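You operate a simulated robot arm through the tools that you are given. There is no shell and no other tool. Be economical: measure what you need, move in short steps, check, and stop when the job is done.

You are at the controls of a simulated two-armed robot. One attempt, no reset.

Task
Carry the yellow beam to mat two with both hands, hook it on and raise the hook to 120 cm.
Fine: switch on with the hoist lever and leave it on; lock the hook catch before the lift; keep out from under the load. Set down upright: yellow beam.

The check looks at the end state, three seconds after you hand in, the way a careful person would. Anything else that was tipped, shoved, dropped, spilled or broken makes it a failure.

Robot
Two 7-joint arms with two-finger parallel grippers on one trunk, on a base that drives. Base frame: it is fixed to the floor where the robot stands at the start and does not move with it; the origin is under the middle of the robot, x ahead of it, y to its left, z up. Readings come in m, degrees, newtons and seconds.
The left shoulder is at the start at [0.05, 0.161, 1.098], the right one opposite. With the tool pointing down near the work surface each hand reaches from about 0.2 to 0.68 m from the robot's upright axis, wherever it stands, measured 20 degrees to its own side. Places, roughly: blue cart [0.7, 0.1, 0.4]; blue strap [1, 0.2, 1]; hoist lever [0.3, 2, 0.7]; hook catch [0.6, 1.9, 1.5]; loads lever [0.4, -0.1, 0.6]; orange peg [0.5, 2, 0.75]; top of mat two [0.7, 1.3, 0.8]. Payload 3.43 kg a hand.
The TCP of each hand is the grasp point between the finger pads, 0.03 m short of the fingertips. In the tool frame z runs along the fingers and y along their closing line. Largest opening 0.094 m; finger width 0.028, thickness 0.01; the body of the gripper, 0.05 by 0.096 m, starts 0.055 m behind the TCP.
Orientation is told as [roll, pitch, yaw] about the base's x, y, z axes, in that order, counted from this pose: with the fingers straight down and closing along the base's y, the tool's x points along the base's -x, its y along +y and its z along -z.

Tools
- The arms move only by the tool move_arm. It takes "left_moves", "right_moves" or both (then of equal length, played together; a hand with none holds still); each is a list of rows, each a list of 6 numbers: the shift along the base's x, y, z in m, then the turn, a rotation vector about the base's x, y, z in degrees. In form: [[tx, ty, tz, rx, ry, rz], ...]. A call has 1 to 20 rows; each row is the pose to reach, as a shift and turn from the pose commanded when the call began. "left_fingers" and "right_fingers" are, for a hand that has rows, the finger opening in m, from 0 to 0.094, set as the call begins (left out, the last holds). Rows are played at 5 a second. More than 0.05 m and 8.6 degrees between two rows, or a gripper value outside its range, and nothing of the call is played. A pose out of reach is approached as far as the arm can. The call stops where the force on the tool passes 40 N (or 10 N more than at its start, if that is more) or the arm is blocked; 0.2 s more then pass. Each finger travels about 0.045 m/s and halts on what it meets, pressing with about 27 N; the grip force reading is that of the motor and also rises with nothing between the fingers. The clock runs only during rows and for 0.2 s after the last one: add rows that repeat a pose to give the fingers time. The reply holds the time, the measured pose of the TCP, the force on the tool along the base axes, the opening and the grip force, in the units named above and with some noise, with the torque about the TCP (base axes, N m) and any sound that the robot's microphone picked up.
- Cameras (640 x 400 px; columns grow to the right, rows downward): "scene" is now at [0.1233, 0.0051, 1.21]; the picture's right is [0.08, -1.00, 0.00], its down [-0.66, -0.05, -0.75] and it looks along [0.75, 0.06, -0.66] (base axes); focal length 240 px, centre (320, 200). "left" rides on the left gripper at [0.076, -0.014, -0.102] in its tool frame; the picture's right is [0.18, 0.98, 0.00], its down [-0.75, 0.14, -0.64] and it looks along [-0.63, 0.12, 0.77] (tool axes); focal length 243 px, centre (320, 200). "right" rides on the right gripper at [0.076, 0.014, -0.102] in its tool frame; the picture's right is [-0.18, 0.98, 0.00], its down [-0.75, -0.14, -0.64] and it looks along [-0.63, -0.12, 0.77] (tool axes); focal length 243 px, centre (320, 200). There is no depth. A picture from a camera that has moved, and an enlarged one, comes with that camera's place and axes in the base frame and with its lens.
- get_image(camera): a new picture of that camera. The clock stands still meanwhile.
- move_column(by): slides the trunk up (or, below 0, down) by that many m; the arms and the scene camera ride with it, the base frame stays. It gives what a move gives, with no picture.
- base_move(legs): drives the robot by 1 to 6 legs, each [ahead, left, turn to the left] in m, m and degrees, along the robot's own axes; the way and the turn of a leg run together, so that a leg with both is an arc; at most 1.5 m and 180 degrees a leg. The arms and the cameras ride along, it lands a little off, and it stops where it bumps. It gives what a move gives.
- turn_head(pan, tilt): turns the head with the scene camera to pan (to the left, within 80 degrees either way) and tilt (down, from -29 to 69), counted from straight ahead of the robot. It gives what a move gives.
- inspect(camera, box): a new picture of the part [left, top, right, bottom] of that camera's present view, enlarged. The clock stands still meanwhile.
- finish_job(): hands the job in; it is judged then, once.

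Work in short steps. Places have to be worked out from the pictures, the camera data and where the tool is seen: move nearer, look again, correct. Check each grasp and each placing, and mend what went wrong. You have 120 turns and 88 pictures in all, those below and enlarged ones among them. Open the grippers and draw the arms clear of the work before you hand the job in, unless the task says otherwise; then end with one line.

The tools are called after "Request:" as name(argument=value, ...) on one line, values as JSON. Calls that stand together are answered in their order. move_arm: Moves the arms, as the interface text tells. Its arguments: {"type":"object","properties":{"left_moves":{"type":"array","items":{"type":"array","items":{"type":"number"}}},"left_fingers":{"type":"number"},"right_moves":{"type":"array","items":{"type":"array","items":{"type":"number"}}},"right_fingers":{"type":"number"}},"required":[]} The other tools are called the same way: move_column (by) slides the trunk up or down; base_move (legs) drives the base; turn_head (pan, tilt) turns the head that bears the scene camera; get_image (camera) takes a picture; inspect (camera, box) takes an enlarged picture of a part of a camera's view; finish_job () hands the job in.

At the start:

```text
time: 0.0
left_tool_pos: [0.3402, 0.2289, 1.0498]
left_tcp_rot: [0.0, 0.0, -0.1]
left_contact_force: [1.3, -0.1, 0.4]
left_moment: [0.01, -0.04, 0.03]
left_gripper_width: 0.0942
left_gripper_force: 0.1
right_tool_pos: [0.4402, -0.0585, 1.0041]
right_tcp_rot: [0.1, 0.0, 0.1]
right_contact_force: [0.0, -0.5, -0.1]
right_moment: [0.01, -0.02, 0.01]
right_gripper_width: 0.0941
right_gripper_force: 0.0
trunk travel left (down, up): [-0.125, 0.142]
robot x, y, heading: [-0.0001, -0.0024, 0.0]
head pan, tilt: [4.7, 41.1]
```

scene: 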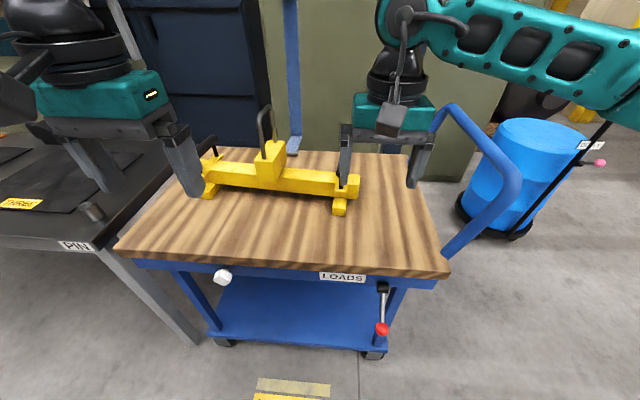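
right: 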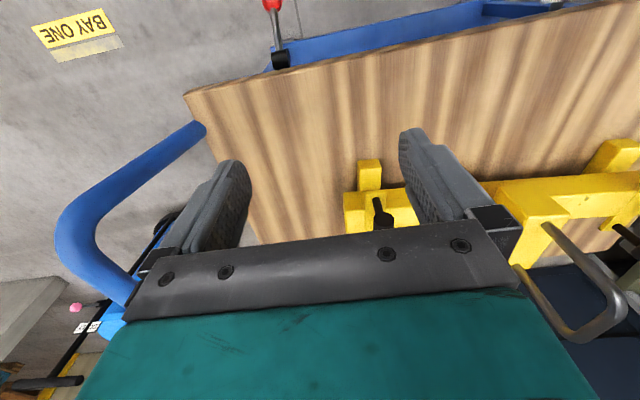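
left: 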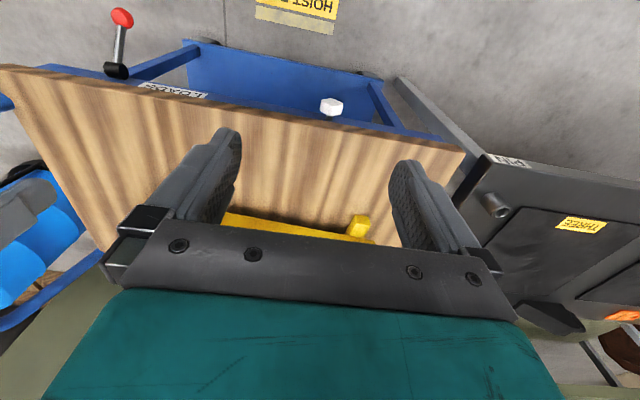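

The beam lies on the cart ahead; the hoist is to the left. I look around with the head before moving.

Request:
turn_head(pan=60, tilt=15)

Request:
get_image(camera="scene")

Request:
turn_head(pan=5, tilt=10)

Request:
get_image(camera="scene")

```text
time: 1.2
left_tool_pos: [0.3398, 0.2284, 1.0511]
left_tcp_rot: [0.0, 0.1, -0.1]
left_contact_force: [-0.3, -0.3, -1.0]
left_moment: [0.0, -0.01, 0.03]
left_gripper_width: 0.0939
left_gripper_force: 0.0
right_tool_pos: [0.4395, -0.0597, 1.0049]
right_tcp_rot: [0.1, 0.0, -0.1]
right_contact_force: [1.0, 0.0, -0.6]
right_moment: [0.02, -0.01, -0.03]
right_gripper_width: 0.094
right_gripper_force: 0.0
trunk travel left (down, up): [-0.125, 0.142]
robot x, y, heading: [-0.0, -0.0045, 0.1]
head pan, tilt: [60.0, 15.0]
```

```text
84 pictures are left
camera scene: at [0.0861, 0.0791, 1.2511], right [0.87, -0.5, 0.0], down [-0.13, -0.22, -0.97], along [0.48, 0.84, -0.26], focal length 240 px, centre (320, 200)
```

scene: 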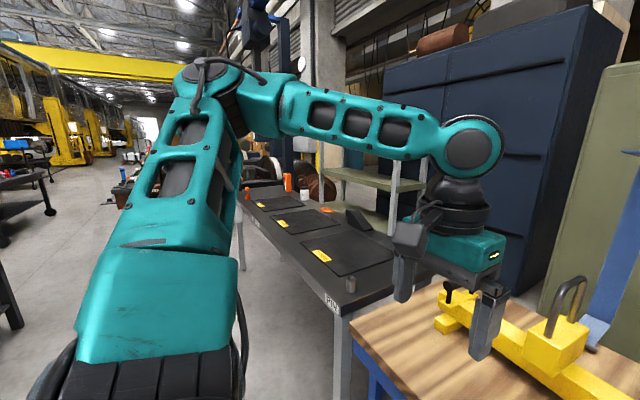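

```text
time: 2.5
left_tool_pos: [0.3414, 0.2278, 1.0497]
left_tcp_rot: [0.0, 0.0, 0.0]
left_contact_force: [-0.6, -0.2, 0.0]
left_moment: [0.02, 0.0, 0.01]
left_gripper_width: 0.0943
left_gripper_force: 0.2
right_tool_pos: [0.4399, -0.059, 1.0052]
right_tcp_rot: [0.2, 0.1, 0.0]
right_contact_force: [0.0, -0.5, 0.3]
right_moment: [0.02, -0.03, 0.0]
right_gripper_width: 0.094
right_gripper_force: 0.0
trunk travel left (down, up): [-0.125, 0.142]
robot x, y, heading: [-0.0001, 0.0054, -0.2]
head pan, tilt: [5.0, 10.0]
```

```text
83 pictures are left
camera scene: at [0.1319, 0.0064, 1.2593], right [0.09, -1.0, 0.0], down [-0.17, -0.02, -0.98], along [0.98, 0.09, -0.17], focal length 240 px, centre (320, 200)
```

scene: 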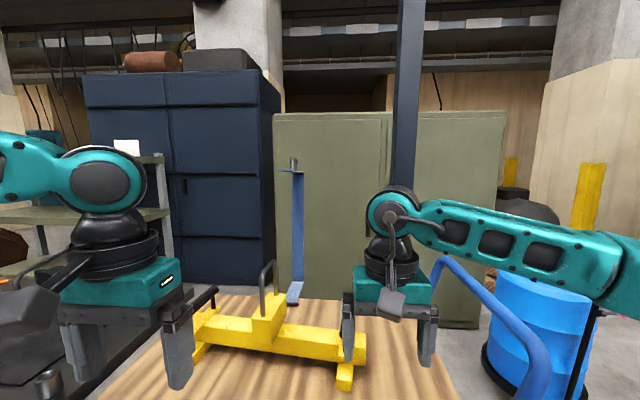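

I want details: the strap end, the beam, and the loads lever.

Request:
inspect(camera="scene", box=[180, 140, 380, 400])

Request:
turn_head(pan=-5, tilt=60)

Request:
get_image(camera="scene")

```text
1.54 times, centred on (280, 270) of scene
camera zoom: at [0.1319, 0.0064, 1.2593], right [0.09, -1.0, 0.0], down [-0.17, -0.02, -0.98], along [0.98, 0.09, -0.17], focal length 370 px, centre (382, 92)
```

zoom: 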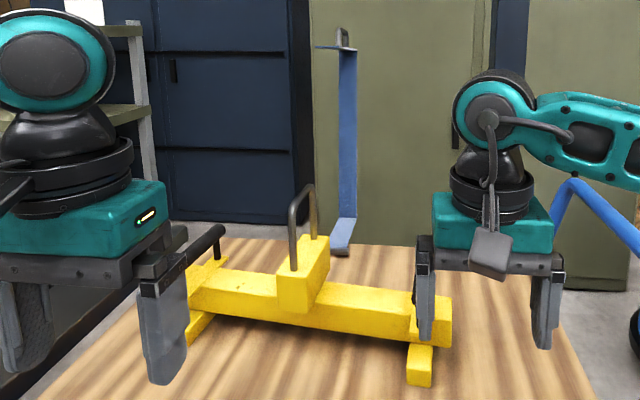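

```text
time: 3.7
left_tool_pos: [0.3402, 0.229, 1.0505]
left_tcp_rot: [-0.1, 0.0, 0.1]
left_contact_force: [0.2, 0.5, 0.0]
left_moment: [0.01, -0.01, -0.01]
left_gripper_width: 0.0942
left_gripper_force: 0.0
right_tool_pos: [0.4387, -0.0588, 1.0049]
right_tcp_rot: [0.1, 0.0, 0.0]
right_contact_force: [-0.1, -0.7, 0.6]
right_moment: [-0.02, -0.03, 0.01]
right_gripper_width: 0.094
right_gripper_force: 0.2
trunk travel left (down, up): [-0.125, 0.142]
robot x, y, heading: [-0.0034, -0.0003, 0.0]
head pan, tilt: [-5.0, 60.0]
```

```text
81 pictures are left
camera scene: at [0.1057, -0.0076, 1.1849], right [-0.09, -1.0, 0.0], down [-0.86, 0.08, -0.5], along [0.5, -0.04, -0.87], focal length 240 px, centre (320, 200)
```

scene: 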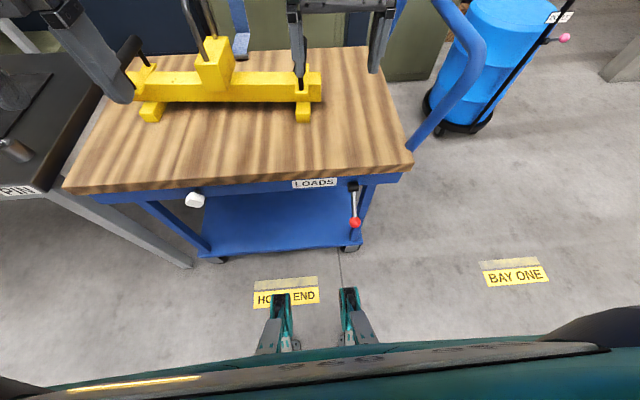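

The hands hide the beam ends. I raise and withdraw both to see the handles and the black posts.

Request:
move_arm(left_moves=[[-0.03, 0.03, 0.02, 0, 0, 0], [-0.05, 0.07, 0.04, 0, 0, 0], [-0.06, 0.11, 0.06, 0, 0, 0], [-0.06, 0.14, 0.06, 0, 0, 0]], right_moves=[[-0.04, -0.01, 0.02, 0, 0, 0], [-0.08, -0.03, 0.04, 0, 0, 0], [-0.12, -0.06, 0.05, 0, 0, 0], [-0.15, -0.09, 0.05, 0, 0, 0]])

Request:
turn_head(pan=5, tilt=40)

Request:
inspect(camera="scene", box=[160, 80, 440, 255])

Request:
get_image(camera="right")

Request:
get_image(camera="left")

```text
refused: row 3 steps farther than a row can; nothing moved
```

```text
time: 4.5
left_tool_pos: [0.3393, 0.2291, 1.051]
left_tcp_rot: [0.0, 0.0, 0.1]
left_contact_force: [0.1, -0.4, 0.3]
left_moment: [-0.01, 0.0, 0.01]
left_gripper_width: 0.0939
left_gripper_force: 0.0
right_tool_pos: [0.4396, -0.0592, 1.0044]
right_tcp_rot: [0.1, -0.1, 0.0]
right_contact_force: [0.8, -0.2, 0.7]
right_moment: [0.05, -0.02, -0.03]
right_gripper_width: 0.0942
right_gripper_force: 0.0
trunk travel left (down, up): [-0.125, 0.142]
robot x, y, heading: [-0.0021, -0.0021, 0.0]
head pan, tilt: [5.0, 40.0]
```

```text
2.29 times, centred on (300, 168) of scene
camera zoom: at [0.124, 0.0056, 1.2116], right [0.09, -1.0, 0.0], down [-0.64, -0.06, -0.77], along [0.76, 0.07, -0.64], focal length 550 px, centre (366, 274)
```

zoom: 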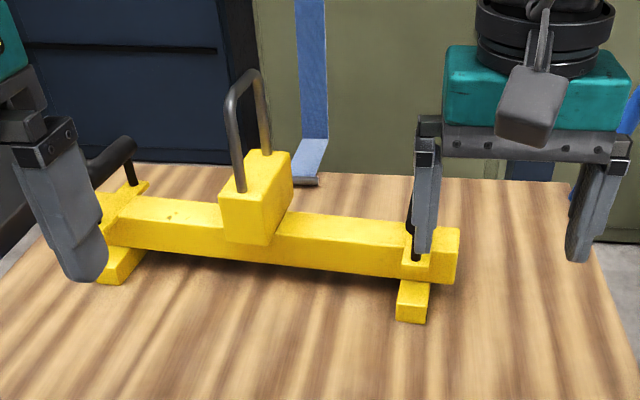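

```text
79 pictures are left
camera right: at [0.3641, -0.0441, 1.1063], right [0.18, 0.98, 0.0], down [0.75, -0.14, 0.64], along [0.63, -0.12, -0.77], focal length 243 px, centre (320, 200)
```

right: 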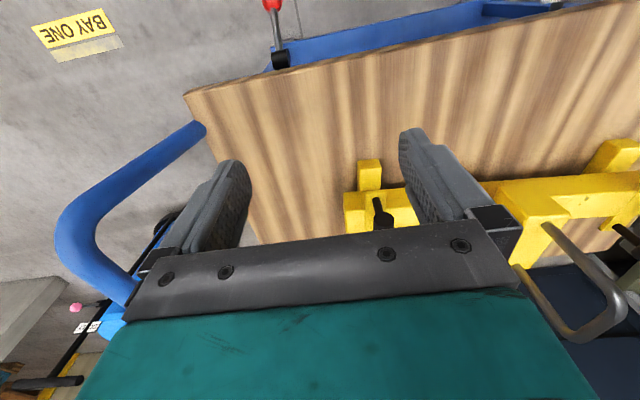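

```text
78 pictures are left
camera left: at [0.265, 0.2147, 1.1528], right [-0.18, 0.98, 0.0], down [0.75, 0.14, 0.64], along [0.63, 0.12, -0.77], focal length 243 px, centre (320, 200)
```

left: 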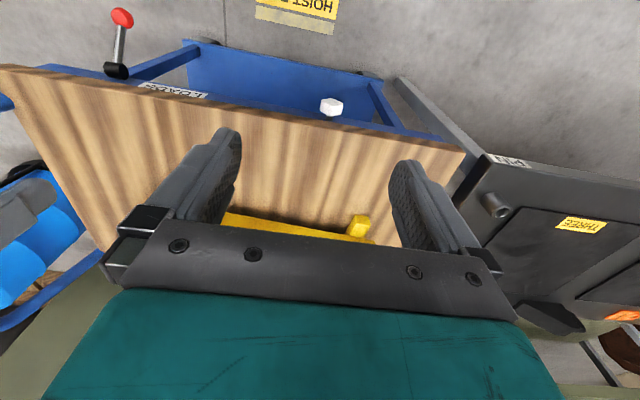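

A row stepped too far; I replay with more, smaller rows.

Request:
move_arm(left_moves=[[-0.02, 0.02, 0.02, 0, 0, 0], [-0.04, 0.05, 0.03, 0, 0, 0], [-0.05, 0.08, 0.05, 0, 0, 0], [-0.06, 0.11, 0.06, 0, 0, 0], [-0.06, 0.13, 0.06, 0, 0, 0]], right_moves=[[-0.03, -0.01, 0.02, 0, 0, 0], [-0.06, -0.02, 0.03, 0, 0, 0], [-0.09, -0.04, 0.04, 0, 0, 0], [-0.12, -0.06, 0.05, 0, 0, 0], [-0.15, -0.09, 0.05, 0, 0, 0]])

Request:
inspect(camera="scene", box=[160, 80, 440, 255])

Request:
get_image(camera="left")

Request:
get_image(camera="right")

```text
time: 5.7
left_tool_pos: [0.2805, 0.3585, 1.1111]
left_tcp_rot: [0.0, 0.0, 0.0]
left_contact_force: [0.1, 0.2, -0.1]
left_moment: [-0.02, -0.01, 0.02]
left_gripper_width: 0.094
left_gripper_force: 0.0
right_tool_pos: [0.289, -0.149, 1.0552]
right_tcp_rot: [0.0, -0.1, -0.2]
right_contact_force: [0.1, 0.2, -0.3]
right_moment: [0.0, -0.02, -0.01]
right_gripper_width: 0.094
right_gripper_force: 0.0
trunk travel left (down, up): [-0.125, 0.142]
robot x, y, heading: [-0.0006, -0.0012, 0.2]
head pan, tilt: [5.0, 40.0]
```

```text
2.29 times, centred on (300, 168) of scene
camera zoom: at [0.1238, 0.0053, 1.2117], right [0.09, -1.0, 0.0], down [-0.64, -0.06, -0.77], along [0.76, 0.07, -0.64], focal length 550 px, centre (366, 274)
```

zoom: 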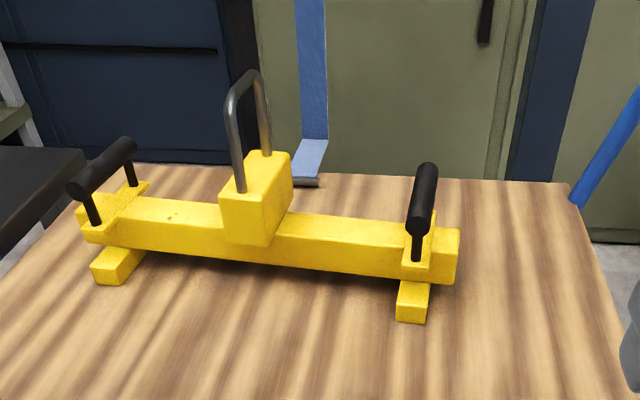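

```text
76 pictures are left
camera left: at [0.2047, 0.3453, 1.2135], right [-0.18, 0.98, 0.0], down [0.75, 0.14, 0.64], along [0.63, 0.12, -0.77], focal length 243 px, centre (320, 200)
```

left: 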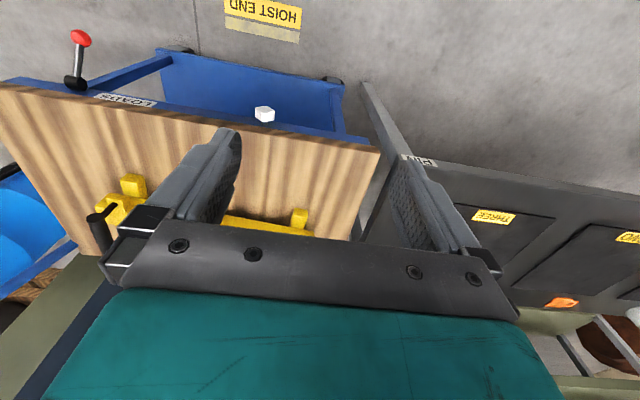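

```text
75 pictures are left
camera right: at [0.2127, -0.1349, 1.1563], right [0.19, 0.98, 0.0], down [0.75, -0.14, 0.64], along [0.63, -0.12, -0.77], focal length 243 px, centre (320, 200)
```

right: 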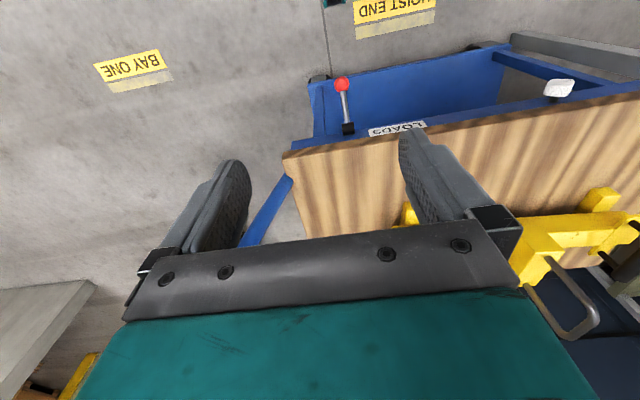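

The beam has two black bar handles running roughly along x, good for the default hand orientation. Before picking, I drive left with empty hands to survey the hoist end.

Request:
base_move(legs=[[-0.05, 1.2, 0]])

Request:
turn_head(pan=25, tilt=20)

Request:
get_image(camera="scene")

Request:
turn_head(pan=20, tilt=-20)

Request:
get_image(camera="scene")

Request:
turn_head(pan=25, tilt=55)

Request:
get_image(camera="scene")

```text
time: 11.8
left_tool_pos: [0.2288, 1.5585, 1.1111]
left_tcp_rot: [0.0, 0.0, 0.1]
left_contact_force: [-0.4, -0.1, 0.0]
left_moment: [0.01, -0.01, 0.0]
left_gripper_width: 0.0941
left_gripper_force: 0.0
right_tool_pos: [0.2386, 1.0518, 1.0539]
right_tcp_rot: [0.1, 0.0, 0.0]
right_contact_force: [-0.6, -0.5, -0.1]
right_moment: [0.01, -0.02, 0.03]
right_gripper_width: 0.0938
right_gripper_force: 0.2
trunk travel left (down, up): [-0.125, 0.142]
robot x, y, heading: [-0.0527, 1.1971, 0.0]
head pan, tilt: [5.0, 40.0]
```

```text
time: 12.6
left_tool_pos: [0.2284, 1.558, 1.1116]
left_tcp_rot: [0.0, 0.0, 0.2]
left_contact_force: [-0.1, 0.8, 0.0]
left_moment: [0.03, 0.0, 0.02]
left_gripper_width: 0.094
left_gripper_force: 0.0
right_tool_pos: [0.2396, 1.05, 1.0546]
right_tcp_rot: [0.0, 0.0, 0.0]
right_contact_force: [0.4, -0.2, -0.6]
right_moment: [0.04, 0.01, -0.02]
right_gripper_width: 0.094
right_gripper_force: 0.1
trunk travel left (down, up): [-0.125, 0.142]
robot x, y, heading: [-0.0503, 1.1988, 0.0]
head pan, tilt: [25.0, 20.0]
```

```text
74 pictures are left
camera scene: at [0.0726, 1.2369, 1.243], right [0.42, -0.91, 0.0], down [-0.31, -0.15, -0.94], along [0.85, 0.4, -0.34], focal length 240 px, centre (320, 200)
```

scene: 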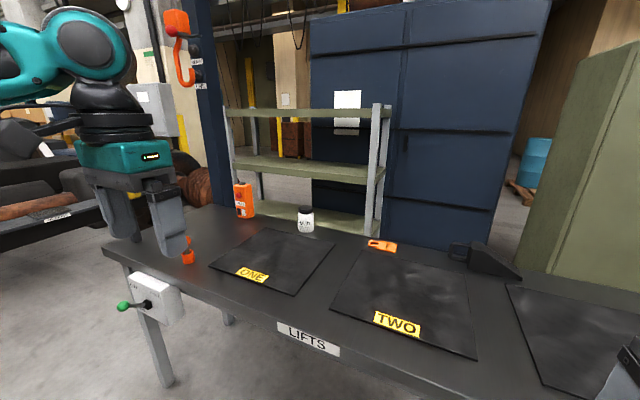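

```text
time: 13.7
left_tool_pos: [0.2288, 1.559, 1.1107]
left_tcp_rot: [0.0, 0.1, 0.1]
left_contact_force: [-0.5, -0.2, -0.4]
left_moment: [-0.03, 0.01, -0.01]
left_gripper_width: 0.0943
left_gripper_force: 0.0
right_tool_pos: [0.238, 1.0516, 1.0536]
right_tcp_rot: [0.1, 0.0, 0.0]
right_contact_force: [-0.2, 0.3, -0.5]
right_moment: [-0.02, -0.02, 0.0]
right_gripper_width: 0.0938
right_gripper_force: 0.0
trunk travel left (down, up): [-0.125, 0.142]
robot x, y, heading: [-0.0557, 1.1991, 0.1]
head pan, tilt: [20.0, -20.0]
```

```text
73 pictures are left
camera scene: at [0.0597, 1.2236, 1.3045], right [0.34, -0.94, 0.0], down [0.32, 0.12, -0.94], along [0.88, 0.32, 0.34], focal length 240 px, centre (320, 200)
```

scene: 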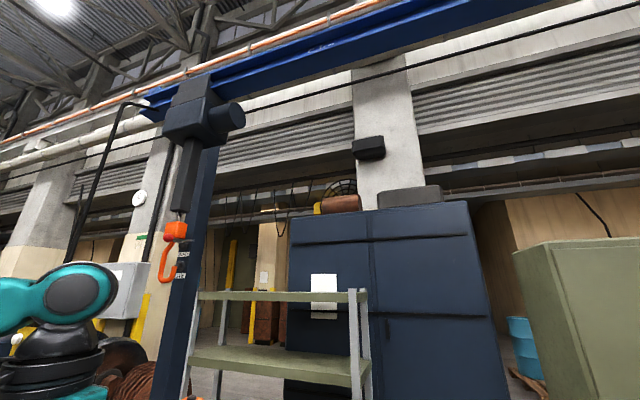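

```text
time: 15.2
left_tool_pos: [0.2294, 1.5587, 1.1101]
left_tcp_rot: [0.0, 0.0, 0.2]
left_contact_force: [0.2, -0.1, 1.2]
left_moment: [0.0, 0.0, 0.01]
left_gripper_width: 0.0942
left_gripper_force: 0.0
right_tool_pos: [0.2379, 1.0513, 1.0539]
right_tcp_rot: [0.2, 0.0, 0.0]
right_contact_force: [-0.1, 0.8, 0.1]
right_moment: [-0.01, -0.02, 0.04]
right_gripper_width: 0.0943
right_gripper_force: 0.2
trunk travel left (down, up): [-0.125, 0.142]
robot x, y, heading: [-0.0532, 1.1983, 0.1]
head pan, tilt: [25.0, 55.0]
```

```text
72 pictures are left
camera scene: at [0.0535, 1.2281, 1.191], right [0.42, -0.91, 0.0], down [-0.74, -0.35, -0.57], along [0.52, 0.24, -0.82], focal length 240 px, centre (320, 200)
```

scene: 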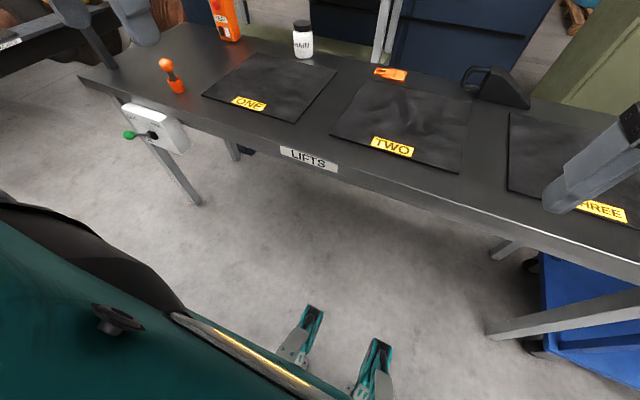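

I see hook, hoist, lever box (green), orange peg, an orange block and an orange tag. I zoom in on the labels.

Request:
inspect(camera="scene", box=[80, 0, 320, 160])

Request:
inspect(camera="scene", box=[330, 40, 550, 180])

Request:
turn_head(pan=40, tilt=-5)

Request:
get_image(camera="scene")

```text
2.50 times, centred on (200, 80) of scene
camera zoom: at [0.0535, 1.2281, 1.191], right [0.42, -0.91, 0.0], down [-0.74, -0.35, -0.57], along [0.52, 0.24, -0.82], focal length 601 px, centre (620, 500)
```

zoom: 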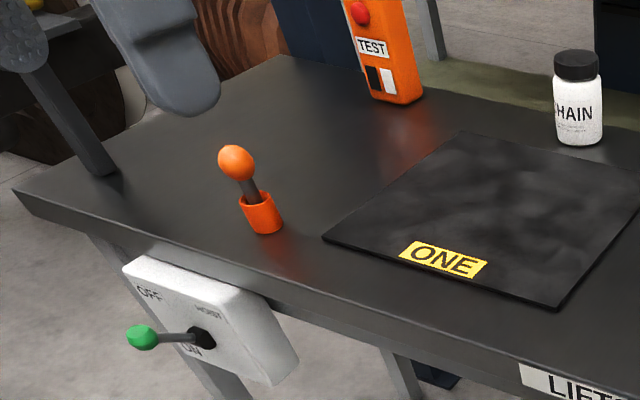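

```text
2.86 times, centred on (440, 110) of scene
camera zoom: at [0.0535, 1.2281, 1.191], right [0.42, -0.91, 0.0], down [-0.74, -0.35, -0.57], along [0.52, 0.24, -0.82], focal length 687 px, centre (-23, 457)
```

zoom: 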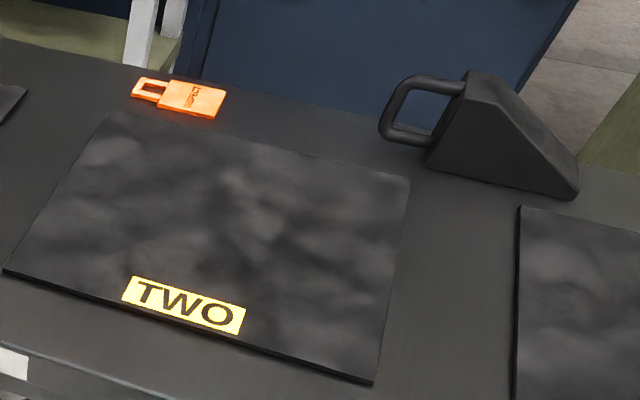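

```text
time: 16.4
left_tool_pos: [0.2289, 1.5586, 1.1117]
left_tcp_rot: [0.0, 0.1, 0.0]
left_contact_force: [0.3, 0.1, 0.2]
left_moment: [0.0, 0.03, 0.02]
left_gripper_width: 0.0939
left_gripper_force: 0.1
right_tool_pos: [0.2393, 1.0509, 1.0539]
right_tcp_rot: [0.1, 0.0, 0.0]
right_contact_force: [-1.2, -0.3, 0.5]
right_moment: [-0.04, 0.03, -0.01]
right_gripper_width: 0.0941
right_gripper_force: 0.1
trunk travel left (down, up): [-0.125, 0.142]
robot x, y, heading: [-0.0521, 1.1998, 0.3]
head pan, tilt: [40.0, -5.0]
```

```text
69 pictures are left
camera scene: at [0.0552, 1.2538, 1.283], right [0.64, -0.77, 0.0], down [0.07, 0.06, -1.0], along [0.76, 0.64, 0.09], focal length 240 px, centre (320, 200)
```

scene: 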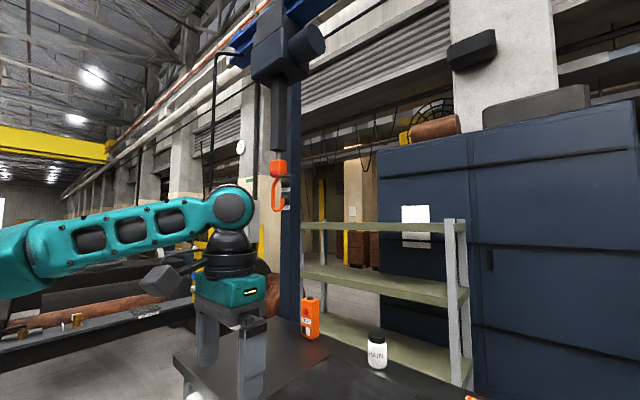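

I zoom in on the hook and the sign beside it, and on the pendant.

Request:
inspect(camera="scene", box=[230, 130, 350, 230])

Request:
inspect(camera="scene", box=[270, 270, 400, 380])

```text
4.00 times, centred on (290, 180) of scene
camera zoom: at [0.0552, 1.2538, 1.283], right [0.64, -0.77, 0.0], down [0.07, 0.06, -1.0], along [0.76, 0.64, 0.09], focal length 962 px, centre (440, 280)
```

zoom: 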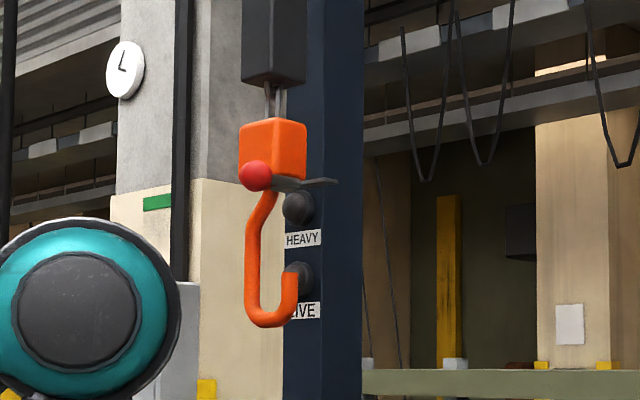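

```text
3.64 times, centred on (335, 325) of scene
camera zoom: at [0.0552, 1.2538, 1.283], right [0.64, -0.77, 0.0], down [0.07, 0.06, -1.0], along [0.76, 0.64, 0.09], focal length 874 px, centre (266, -254)
```

zoom: 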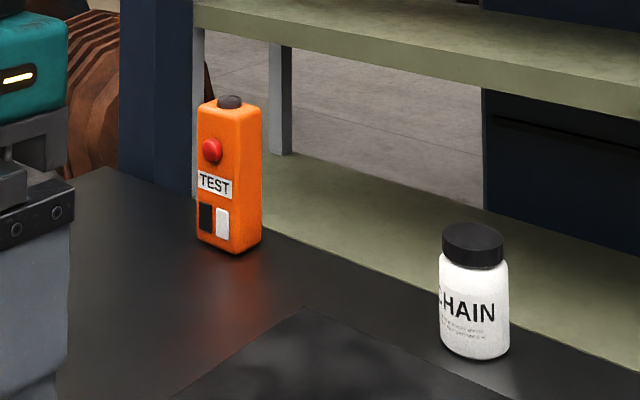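

Lamps HEAVY and LIVE by the hook; lever box reads OFF above / ON below; the orange "peg" looks like a joystick. I drive further left for a second viewpoint of the hook and lever.

Request:
base_move(legs=[[0, 0.6, 0]])

Request:
turn_head(pan=5, tilt=-5)

Request:
get_image(camera="scene")

Request:
turn_head(pan=10, tilt=50)

Request:
get_image(camera="scene")

```text
time: 19.9
left_tool_pos: [0.2271, 2.1595, 1.1128]
left_tcp_rot: [0.0, 0.0, 0.2]
left_contact_force: [-0.3, -0.8, -1.3]
left_moment: [-0.01, 0.01, 0.0]
left_gripper_width: 0.0941
left_gripper_force: 0.1
right_tool_pos: [0.2372, 1.6533, 1.055]
right_tcp_rot: [0.1, -0.1, 0.3]
right_contact_force: [1.0, 0.1, 0.0]
right_moment: [-0.02, -0.01, -0.01]
right_gripper_width: 0.094
right_gripper_force: 0.0
trunk travel left (down, up): [-0.125, 0.142]
robot x, y, heading: [-0.054, 1.7976, 0.3]
head pan, tilt: [40.0, -5.0]
```

```text
time: 20.9
left_tool_pos: [0.2263, 2.1587, 1.1114]
left_tcp_rot: [0.0, 0.0, 0.2]
left_contact_force: [-0.2, -0.6, 0.0]
left_moment: [-0.02, -0.02, -0.03]
left_gripper_width: 0.094
left_gripper_force: 0.1
right_tool_pos: [0.2364, 1.6525, 1.0557]
right_tcp_rot: [0.0, 0.0, 0.3]
right_contact_force: [0.1, -0.2, 0.5]
right_moment: [0.0, 0.0, -0.01]
right_gripper_width: 0.0938
right_gripper_force: 0.1
trunk travel left (down, up): [-0.125, 0.142]
robot x, y, heading: [-0.0567, 1.8017, 0.4]
head pan, tilt: [5.0, -5.0]
```

```text
66 pictures are left
camera scene: at [0.0735, 1.8064, 1.2831], right [0.09, -1.0, 0.0], down [0.09, 0.01, -1.0], along [0.99, 0.09, 0.09], focal length 240 px, centre (320, 200)
```

scene: 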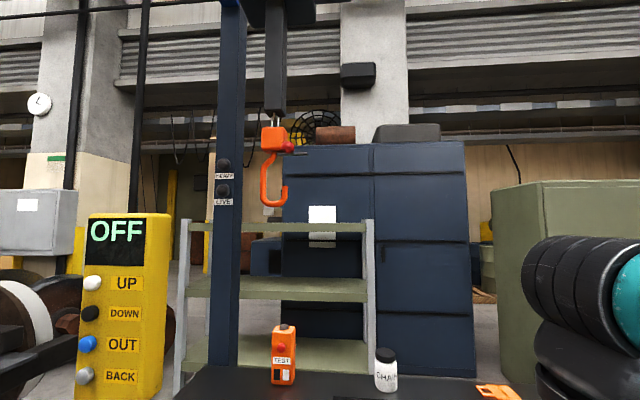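

```text
time: 22.1
left_tool_pos: [0.226, 2.1598, 1.1112]
left_tcp_rot: [0.0, 0.1, 0.1]
left_contact_force: [-0.6, -0.1, 0.1]
left_moment: [0.01, 0.02, -0.01]
left_gripper_width: 0.0943
left_gripper_force: 0.0
right_tool_pos: [0.2371, 1.6524, 1.0546]
right_tcp_rot: [0.1, 0.0, 0.1]
right_contact_force: [-1.7, 0.0, -0.8]
right_moment: [-0.01, 0.03, 0.01]
right_gripper_width: 0.0938
right_gripper_force: 0.2
trunk travel left (down, up): [-0.125, 0.142]
robot x, y, heading: [-0.0542, 1.8046, 0.2]
head pan, tilt: [10.0, 50.0]
```

```text
65 pictures are left
camera scene: at [0.0622, 1.812, 1.1975], right [0.18, -0.98, 0.0], down [-0.75, -0.14, -0.64], along [0.63, 0.11, -0.77], focal length 240 px, centre (320, 200)
```

scene: 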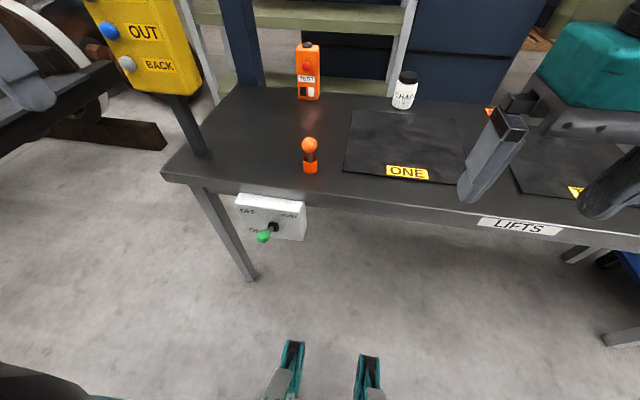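

There is a yellow panel: display OFF, buttons UP/DOWN/OUT/BACK. Triangulation puts the hook bowl at about (0.655, 1.98, 1.32). I inspect the lever and panel closely.

Request:
inspect(camera="scene", box=[220, 180, 320, 260])

Request:
turn_head(pan=45, tilt=15)

Request:
get_image(camera="scene")

Request:
get_image(camera="left")

```text
5.00 times, centred on (270, 220) of scene
camera zoom: at [0.0622, 1.812, 1.1975], right [0.18, -0.98, 0.0], down [-0.75, -0.14, -0.64], along [0.63, 0.11, -0.77], focal length 1202 px, centre (570, 100)
```

zoom: 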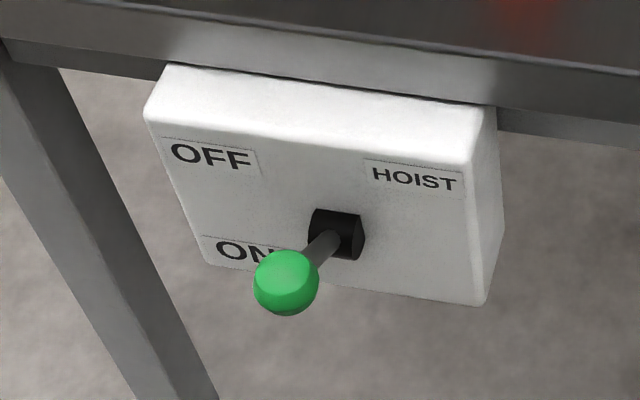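

```text
time: 23.1
left_tool_pos: [0.2278, 2.1602, 1.1103]
left_tcp_rot: [-0.1, 0.0, 0.3]
left_contact_force: [-0.4, 0.0, 0.6]
left_moment: [0.01, 0.01, 0.03]
left_gripper_width: 0.0937
left_gripper_force: 0.2
right_tool_pos: [0.2369, 1.652, 1.0542]
right_tcp_rot: [0.0, 0.1, 0.1]
right_contact_force: [-0.3, 0.2, -0.4]
right_moment: [-0.04, -0.01, 0.03]
right_gripper_width: 0.094
right_gripper_force: 0.0
trunk travel left (down, up): [-0.125, 0.142]
robot x, y, heading: [-0.0526, 1.7992, 0.3]
head pan, tilt: [45.0, 15.0]
```

```text
63 pictures are left
camera scene: at [0.0523, 1.8646, 1.2511], right [0.71, -0.7, 0.0], down [-0.18, -0.18, -0.97], along [0.68, 0.69, -0.26], focal length 240 px, centre (320, 200)
```

scene: 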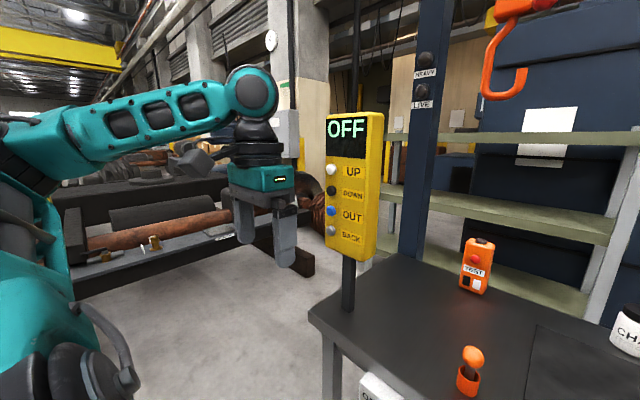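

```text
62 pictures are left
camera left: at [0.1508, 2.146, 1.2132], right [-0.19, 0.98, 0.0], down [0.75, 0.14, 0.64], along [0.63, 0.12, -0.77], focal length 243 px, centre (320, 200)
```

left: 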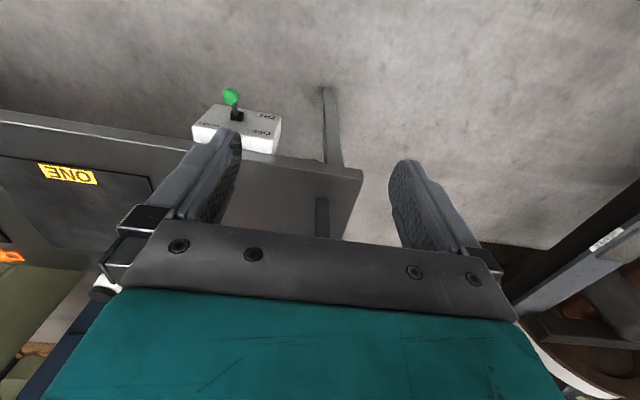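

The lever knob is at about (0.336, 2.00, 0.70), pivot (0.395, 2.00, 0.655), so it points up = OFF. I bring the closed left fingers above the knob.

Request:
move_arm(left_moves=[[0.015, -0.03, -0.03, 0, 0, 0], [0.03, -0.06, -0.06, 0, 0, 0], [0.045, -0.09, -0.09, 0, 0, 0], [0.06, -0.12, -0.12, 0, 0, 0], [0.075, -0.15, -0.15, 0, 0, 0], [0.093, -0.161, -0.19, 0, 0, 0], [0.093, -0.161, -0.235, 0, 0, 0], [0.093, -0.161, -0.28, 0, 0, 0], [0.093, -0.161, -0.325, 0, 0, 0]], left_fingers=0)

Request:
get_image(camera="left")

```text
time: 25.1
left_tool_pos: [0.3198, 1.9995, 0.7869]
left_tcp_rot: [0.0, -0.1, 0.4]
left_contact_force: [-0.2, -0.4, 0.4]
left_moment: [0.0, 0.0, 0.0]
left_gripper_width: 0.0001
left_gripper_force: 27.0
right_tool_pos: [0.2365, 1.6518, 1.0545]
right_tcp_rot: [0.1, 0.1, 0.2]
right_contact_force: [0.7, 0.2, 0.0]
right_moment: [0.0, 0.0, -0.02]
right_gripper_width: 0.0939
right_gripper_force: 0.0
trunk travel left (down, up): [-0.125, 0.142]
robot x, y, heading: [-0.049, 1.8003, 0.3]
head pan, tilt: [45.0, 15.0]
```

```text
61 pictures are left
camera left: at [0.2442, 1.9859, 0.8879], right [-0.19, 0.98, 0.0], down [0.75, 0.15, 0.64], along [0.63, 0.12, -0.77], focal length 243 px, centre (320, 200)
```

left: 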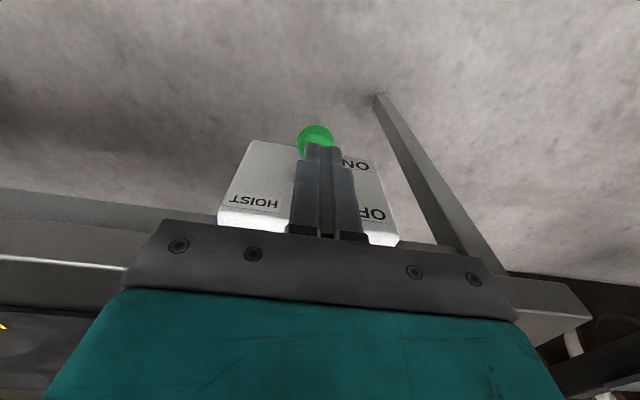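

Fingers are aligned over the knob. I push straight down about 13 cm in small steps.

Request:
move_arm(left_moves=[[0.006, 0, -0.02, 0, 0, 0], [0.006, 0, -0.04, 0, 0, 0], [0.006, 0, -0.06, 0, 0, 0], [0.006, 0, -0.08, 0, 0, 0], [0.006, 0, -0.1, 0, 0, 0], [0.008, 0, -0.12, 0, 0, 0], [0.01, 0, -0.14, 0, 0, 0], [0.01, 0, -0.14, 0, 0, 0]])

Request:
inspect(camera="scene", box=[300, 0, 480, 270])

Request:
get_image(camera="left")

```text
time: 26.9
left_tool_pos: [0.3066, 2.0462, 0.7432]
left_tcp_rot: [-0.1, 0.0, 0.1]
left_contact_force: [-0.3, 1.6, 0.1]
left_moment: [-0.02, 0.02, 0.01]
left_gripper_width: 0.0001
left_gripper_force: 27.6
left hand out of reach, approached as far as the arm can: row 1, 2, 3, 4, 5, 6, 7, 8
right_tool_pos: [0.2372, 1.6523, 1.0547]
right_tcp_rot: [0.1, -0.1, 0.2]
right_contact_force: [-0.1, -0.3, -0.2]
right_moment: [0.03, 0.0, -0.04]
right_gripper_width: 0.094
right_gripper_force: 0.0
trunk travel left (down, up): [-0.125, 0.142]
robot x, y, heading: [-0.0526, 1.8008, -0.0]
head pan, tilt: [45.0, 15.0]
```

```text
1.48 times, centred on (390, 135) of scene
camera zoom: at [0.0522, 1.8646, 1.2512], right [0.71, -0.7, 0.0], down [-0.18, -0.18, -0.97], along [0.68, 0.69, -0.26], focal length 356 px, centre (216, 296)
```

zoom: 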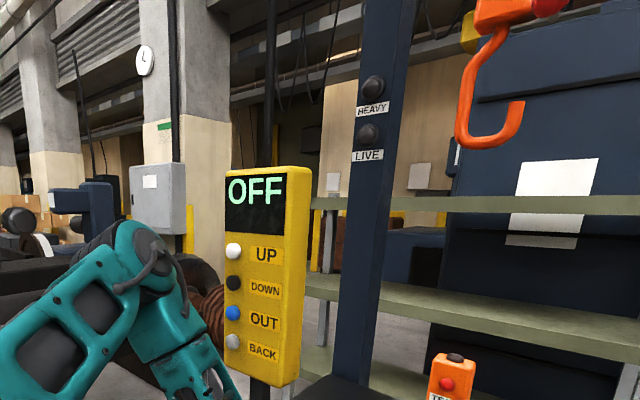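

```text
59 pictures are left
camera left: at [0.2308, 2.0331, 0.8452], right [-0.19, 0.98, 0.0], down [0.75, 0.14, 0.64], along [0.63, 0.12, -0.77], focal length 243 px, centre (320, 200)
```

left: 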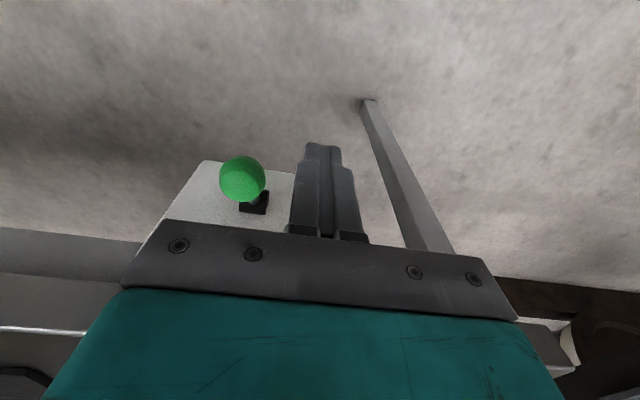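

The arm cannot reach that low and slid beside the knob. I go back up, then lower the trunk.

Request:
move_arm(left_moves=[[0, 0.005, 0.02, 0, 0, 0], [0, 0, 0.05, 0, 0, 0], [0, -0.02, 0.08, 0, 0, 0], [0.006, -0.046, 0.1, 0, 0, 0], [0.016, -0.046, 0.1, 0, 0, 0]])

Request:
move_column(by=-0.06)

```text
time: 28.1
left_tool_pos: [0.3216, 2.0002, 0.8436]
left_tcp_rot: [0.0, 0.0, 0.2]
left_contact_force: [1.2, -0.1, -0.3]
left_moment: [0.02, 0.01, -0.02]
left_gripper_width: 0.0
left_gripper_force: 26.8
right_tool_pos: [0.2372, 1.653, 1.0541]
right_tcp_rot: [0.2, 0.0, 0.3]
right_contact_force: [-0.2, -0.9, 0.8]
right_moment: [0.0, 0.02, 0.0]
right_gripper_width: 0.0942
right_gripper_force: 0.0
trunk travel left (down, up): [-0.125, 0.142]
robot x, y, heading: [-0.0555, 1.7984, 0.2]
head pan, tilt: [45.0, 15.0]
```

```text
time: 29.1
left_tool_pos: [0.3219, 1.9995, 0.7849]
left_tcp_rot: [0.0, -0.1, 0.1]
left_contact_force: [0.4, 0.0, 0.1]
left_moment: [-0.02, -0.01, -0.01]
left_gripper_width: 0.0001
left_gripper_force: 26.8
right_tool_pos: [0.238, 1.652, 0.9944]
right_tcp_rot: [0.1, 0.0, 0.2]
right_contact_force: [0.2, -1.0, -1.2]
right_moment: [-0.01, 0.02, 0.01]
right_gripper_width: 0.0939
right_gripper_force: 0.0
trunk travel left (down, up): [-0.065, 0.202]
robot x, y, heading: [-0.0544, 1.7993, 0.1]
head pan, tilt: [45.0, 15.0]
```

I lift the hand 6 cm and lower the trunk the remaining 6 cm, then push.

Request:
move_arm(left_moves=[[0, 0, 0.03, 0, 0, 0], [0, 0, 0.06, 0, 0, 0]])

Request:
move_column(by=-0.062)

Request:
move_arm(left_moves=[[0.006, 0, -0.02, 0, 0, 0], [0.006, 0, -0.04, 0, 0, 0], [0.006, 0, -0.06, 0, 0, 0], [0.006, 0, -0.08, 0, 0, 0], [0.006, 0, -0.1, 0, 0, 0], [0.008, 0, -0.12, 0, 0, 0], [0.01, 0, -0.14, 0, 0, 0], [0.01, 0, -0.14, 0, 0, 0]])

Request:
get_image(camera="left")

```text
time: 29.7
left_tool_pos: [0.3214, 2.0011, 0.846]
left_tcp_rot: [0.1, 0.0, 0.2]
left_contact_force: [0.7, 1.0, 0.1]
left_moment: [-0.03, 0.01, -0.04]
left_gripper_width: 0.0
left_gripper_force: 27.5
right_tool_pos: [0.2374, 1.6523, 0.9945]
right_tcp_rot: [0.0, 0.0, 0.1]
right_contact_force: [0.3, 0.2, 0.0]
right_moment: [-0.04, -0.01, -0.06]
right_gripper_width: 0.0942
right_gripper_force: 0.0
trunk travel left (down, up): [-0.065, 0.202]
robot x, y, heading: [-0.0511, 1.7998, 0.4]
head pan, tilt: [45.0, 15.0]
```

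```text
time: 30.7
left_tool_pos: [0.3206, 2.0, 0.7831]
left_tcp_rot: [0.1, 0.0, 0.3]
left_contact_force: [-0.6, -0.4, -0.1]
left_moment: [0.0, 0.0, -0.01]
left_gripper_width: 0.0
left_gripper_force: 26.8
right_tool_pos: [0.2368, 1.6522, 0.9323]
right_tcp_rot: [0.1, 0.0, 0.1]
right_contact_force: [-0.7, 0.7, 0.3]
right_moment: [0.0, 0.0, 0.0]
right_gripper_width: 0.0937
right_gripper_force: 0.0
trunk travel left (down, up): [-0.003, 0.264]
robot x, y, heading: [-0.054, 1.8012, 0.1]
head pan, tilt: [45.0, 15.0]
```

```text
time: 32.1
left_tool_pos: [0.3294, 2.0003, 0.6697]
left_tcp_rot: [0.2, -0.1, 0.2]
left_contact_force: [-8.6, 3.4, 22.4]
left_moment: [0.05, 0.2, -0.02]
left_gripper_width: 0.0
left_gripper_force: 27.2
left hand out of reach, approached as far as the arm can: row 7
right_tool_pos: [0.2363, 1.6522, 0.9339]
right_tcp_rot: [0.1, -0.1, 0.2]
right_contact_force: [0.0, 0.2, 0.7]
right_moment: [0.02, 0.02, -0.02]
right_gripper_width: 0.094
right_gripper_force: 0.1
trunk travel left (down, up): [-0.003, 0.264]
robot x, y, heading: [-0.0508, 1.8019, 0.3]
head pan, tilt: [45.0, 15.0]
stopped in row 7 (left hand): the force on the tool passed its limit (the readings are from after the stop); the commanded pose is now the measured one
```

```text
58 pictures are left
camera left: at [0.2529, 1.9862, 0.7719], right [-0.19, 0.98, 0.0], down [0.75, 0.14, 0.65], along [0.63, 0.12, -0.76], focal length 243 px, centre (320, 200)
```

left: 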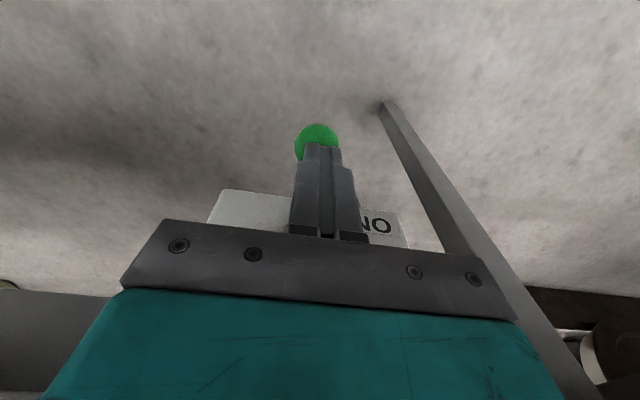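

The knob has gone down to about horizontal or below and resists. I check the panel.

Request:
get_image(camera="scene")

```text
57 pictures are left
camera scene: at [0.0508, 1.8644, 1.1298], right [0.71, -0.7, 0.0], down [-0.18, -0.18, -0.97], along [0.68, 0.69, -0.26], focal length 240 px, centre (320, 200)
```

scene: 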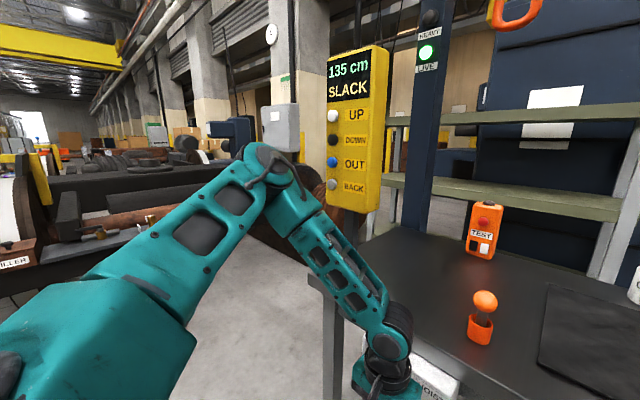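

The hoist is live: "135 cm SLACK". I lift the hand clear of the lever, restore the trunk, and back off a little to address the panel buttons.

Request:
move_arm(left_moves=[[-0.01, 0, 0.04, 0, 0, 0], [-0.03, 0, 0.08, 0, 0, 0], [-0.06, 0, 0.12, 0, 0, 0], [-0.09, 0, 0.16, 0, 0, 0], [-0.1, 0, 0.2, 0, 0, 0], [-0.1, 0, 0.25, 0, 0, 0], [-0.1, 0, 0.3, 0, 0, 0]])

Request:
move_column(by=0.12)

Request:
base_move(legs=[[-0.15, 0.15, 0]])

Request:
move_arm(left_moves=[[0, 0, 0, 0, -8, 0], [0, 0, 0, 0, -16, 0], [0, 0, 0, 0, -24, 0], [0, 0, 0, 0, -32, 0], [0, 0, 0, 0, -40, 0], [0, 0.02, 0, 0, -48, 0], [0, 0.04, 0, 0, -56, 0], [0, 0.06, 0, 0, -64, 0], [0, 0.08, 0, 0, -72, 0], [0, 0.1, 0, 0, -80, 0], [0, 0.1, 0, 0, -85, 0], [0, 0.1, 0, 0, -90, 0]])

Request:
get_image(camera="left")

Request:
get_image(camera="scene")

```text
time: 33.8
left_tool_pos: [0.2275, 2.0005, 0.9702]
left_tcp_rot: [0.2, -0.2, 0.1]
left_contact_force: [-0.5, -0.5, 0.3]
left_moment: [-0.01, 0.0, -0.01]
left_gripper_width: 0.0
left_gripper_force: 27.1
right_tool_pos: [0.2382, 1.6531, 0.9316]
right_tcp_rot: [0.2, 0.0, 0.1]
right_contact_force: [-0.7, 0.4, 0.0]
right_moment: [0.01, 0.0, -0.02]
right_gripper_width: 0.094
right_gripper_force: 0.0
trunk travel left (down, up): [-0.003, 0.264]
robot x, y, heading: [-0.0539, 1.8061, -0.0]
head pan, tilt: [45.0, 15.0]
```

```text
time: 35.2
left_tool_pos: [0.2292, 2.0003, 1.0893]
left_tcp_rot: [0.2, -0.1, 0.2]
left_contact_force: [1.0, -0.4, 0.1]
left_moment: [0.01, -0.02, 0.0]
left_gripper_width: 0.0
left_gripper_force: 27.2
right_tool_pos: [0.237, 1.6529, 1.0514]
right_tcp_rot: [0.1, 0.0, 0.2]
right_contact_force: [0.4, -0.2, -0.7]
right_moment: [-0.01, 0.01, 0.01]
right_gripper_width: 0.0941
right_gripper_force: 0.1
trunk travel left (down, up): [-0.123, 0.144]
robot x, y, heading: [-0.0555, 1.7998, 0.3]
head pan, tilt: [45.0, 15.0]
```

```text
time: 36.9
left_tool_pos: [0.0778, 2.1502, 1.0886]
left_tcp_rot: [0.2, -0.2, 0.3]
left_contact_force: [1.0, 1.2, 0.1]
left_moment: [-0.02, 0.0, -0.03]
left_gripper_width: 0.0
left_gripper_force: 26.8
right_tool_pos: [0.0873, 1.8005, 1.0524]
right_tcp_rot: [-0.1, 0.0, 0.1]
right_contact_force: [0.0, 0.1, -0.3]
right_moment: [-0.04, -0.01, 0.04]
right_gripper_width: 0.0938
right_gripper_force: 0.1
trunk travel left (down, up): [-0.123, 0.144]
robot x, y, heading: [-0.2024, 1.951, 0.3]
head pan, tilt: [45.0, 15.0]
```

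```text
time: 39.5
left_tool_pos: [0.1414, 2.3726, 1.0937]
left_tcp_rot: [-152.3, -89.7, 152.5]
left_contact_force: [-0.1, 0.1, -0.8]
left_moment: [0.01, -0.03, -0.02]
left_gripper_width: 0.0
left_gripper_force: 27.3
left hand out of reach, approached as far as the arm can: row 4, 5, 6, 7, 8, 9, 10, 11, 12
right_tool_pos: [0.0879, 1.8022, 1.0518]
right_tcp_rot: [0.1, 0.1, 0.2]
right_contact_force: [0.0, -0.2, -0.4]
right_moment: [-0.01, 0.04, 0.0]
right_gripper_width: 0.0939
right_gripper_force: 0.1
trunk travel left (down, up): [-0.123, 0.144]
robot x, y, heading: [-0.2055, 1.9495, 0.3]
head pan, tilt: [45.0, 15.0]
```

```text
56 pictures are left
camera left: at [0.0405, 2.359, 1.0177], right [0.0, 0.98, -0.19], down [-0.65, 0.14, 0.75], along [0.76, 0.12, 0.63], focal length 243 px, centre (320, 200)
```

left: 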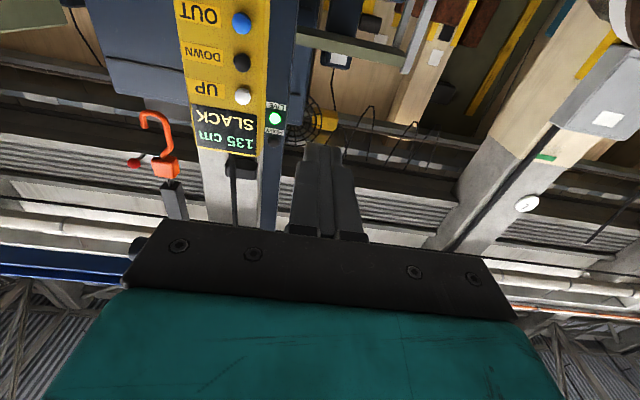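

```text
55 pictures are left
camera scene: at [-0.097, 2.0139, 1.249], right [0.71, -0.7, 0.0], down [-0.18, -0.18, -0.97], along [0.68, 0.69, -0.26], focal length 240 px, centre (320, 200)
```

scene: 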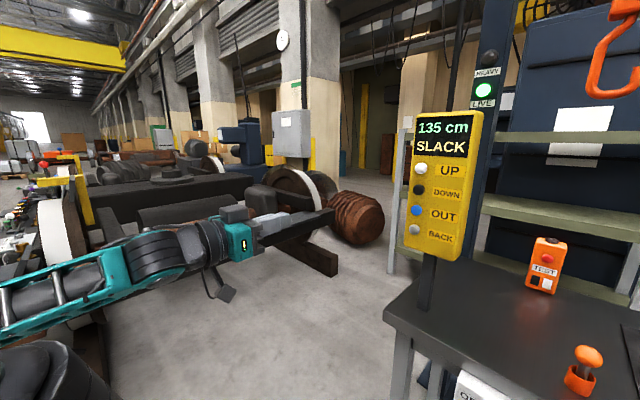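

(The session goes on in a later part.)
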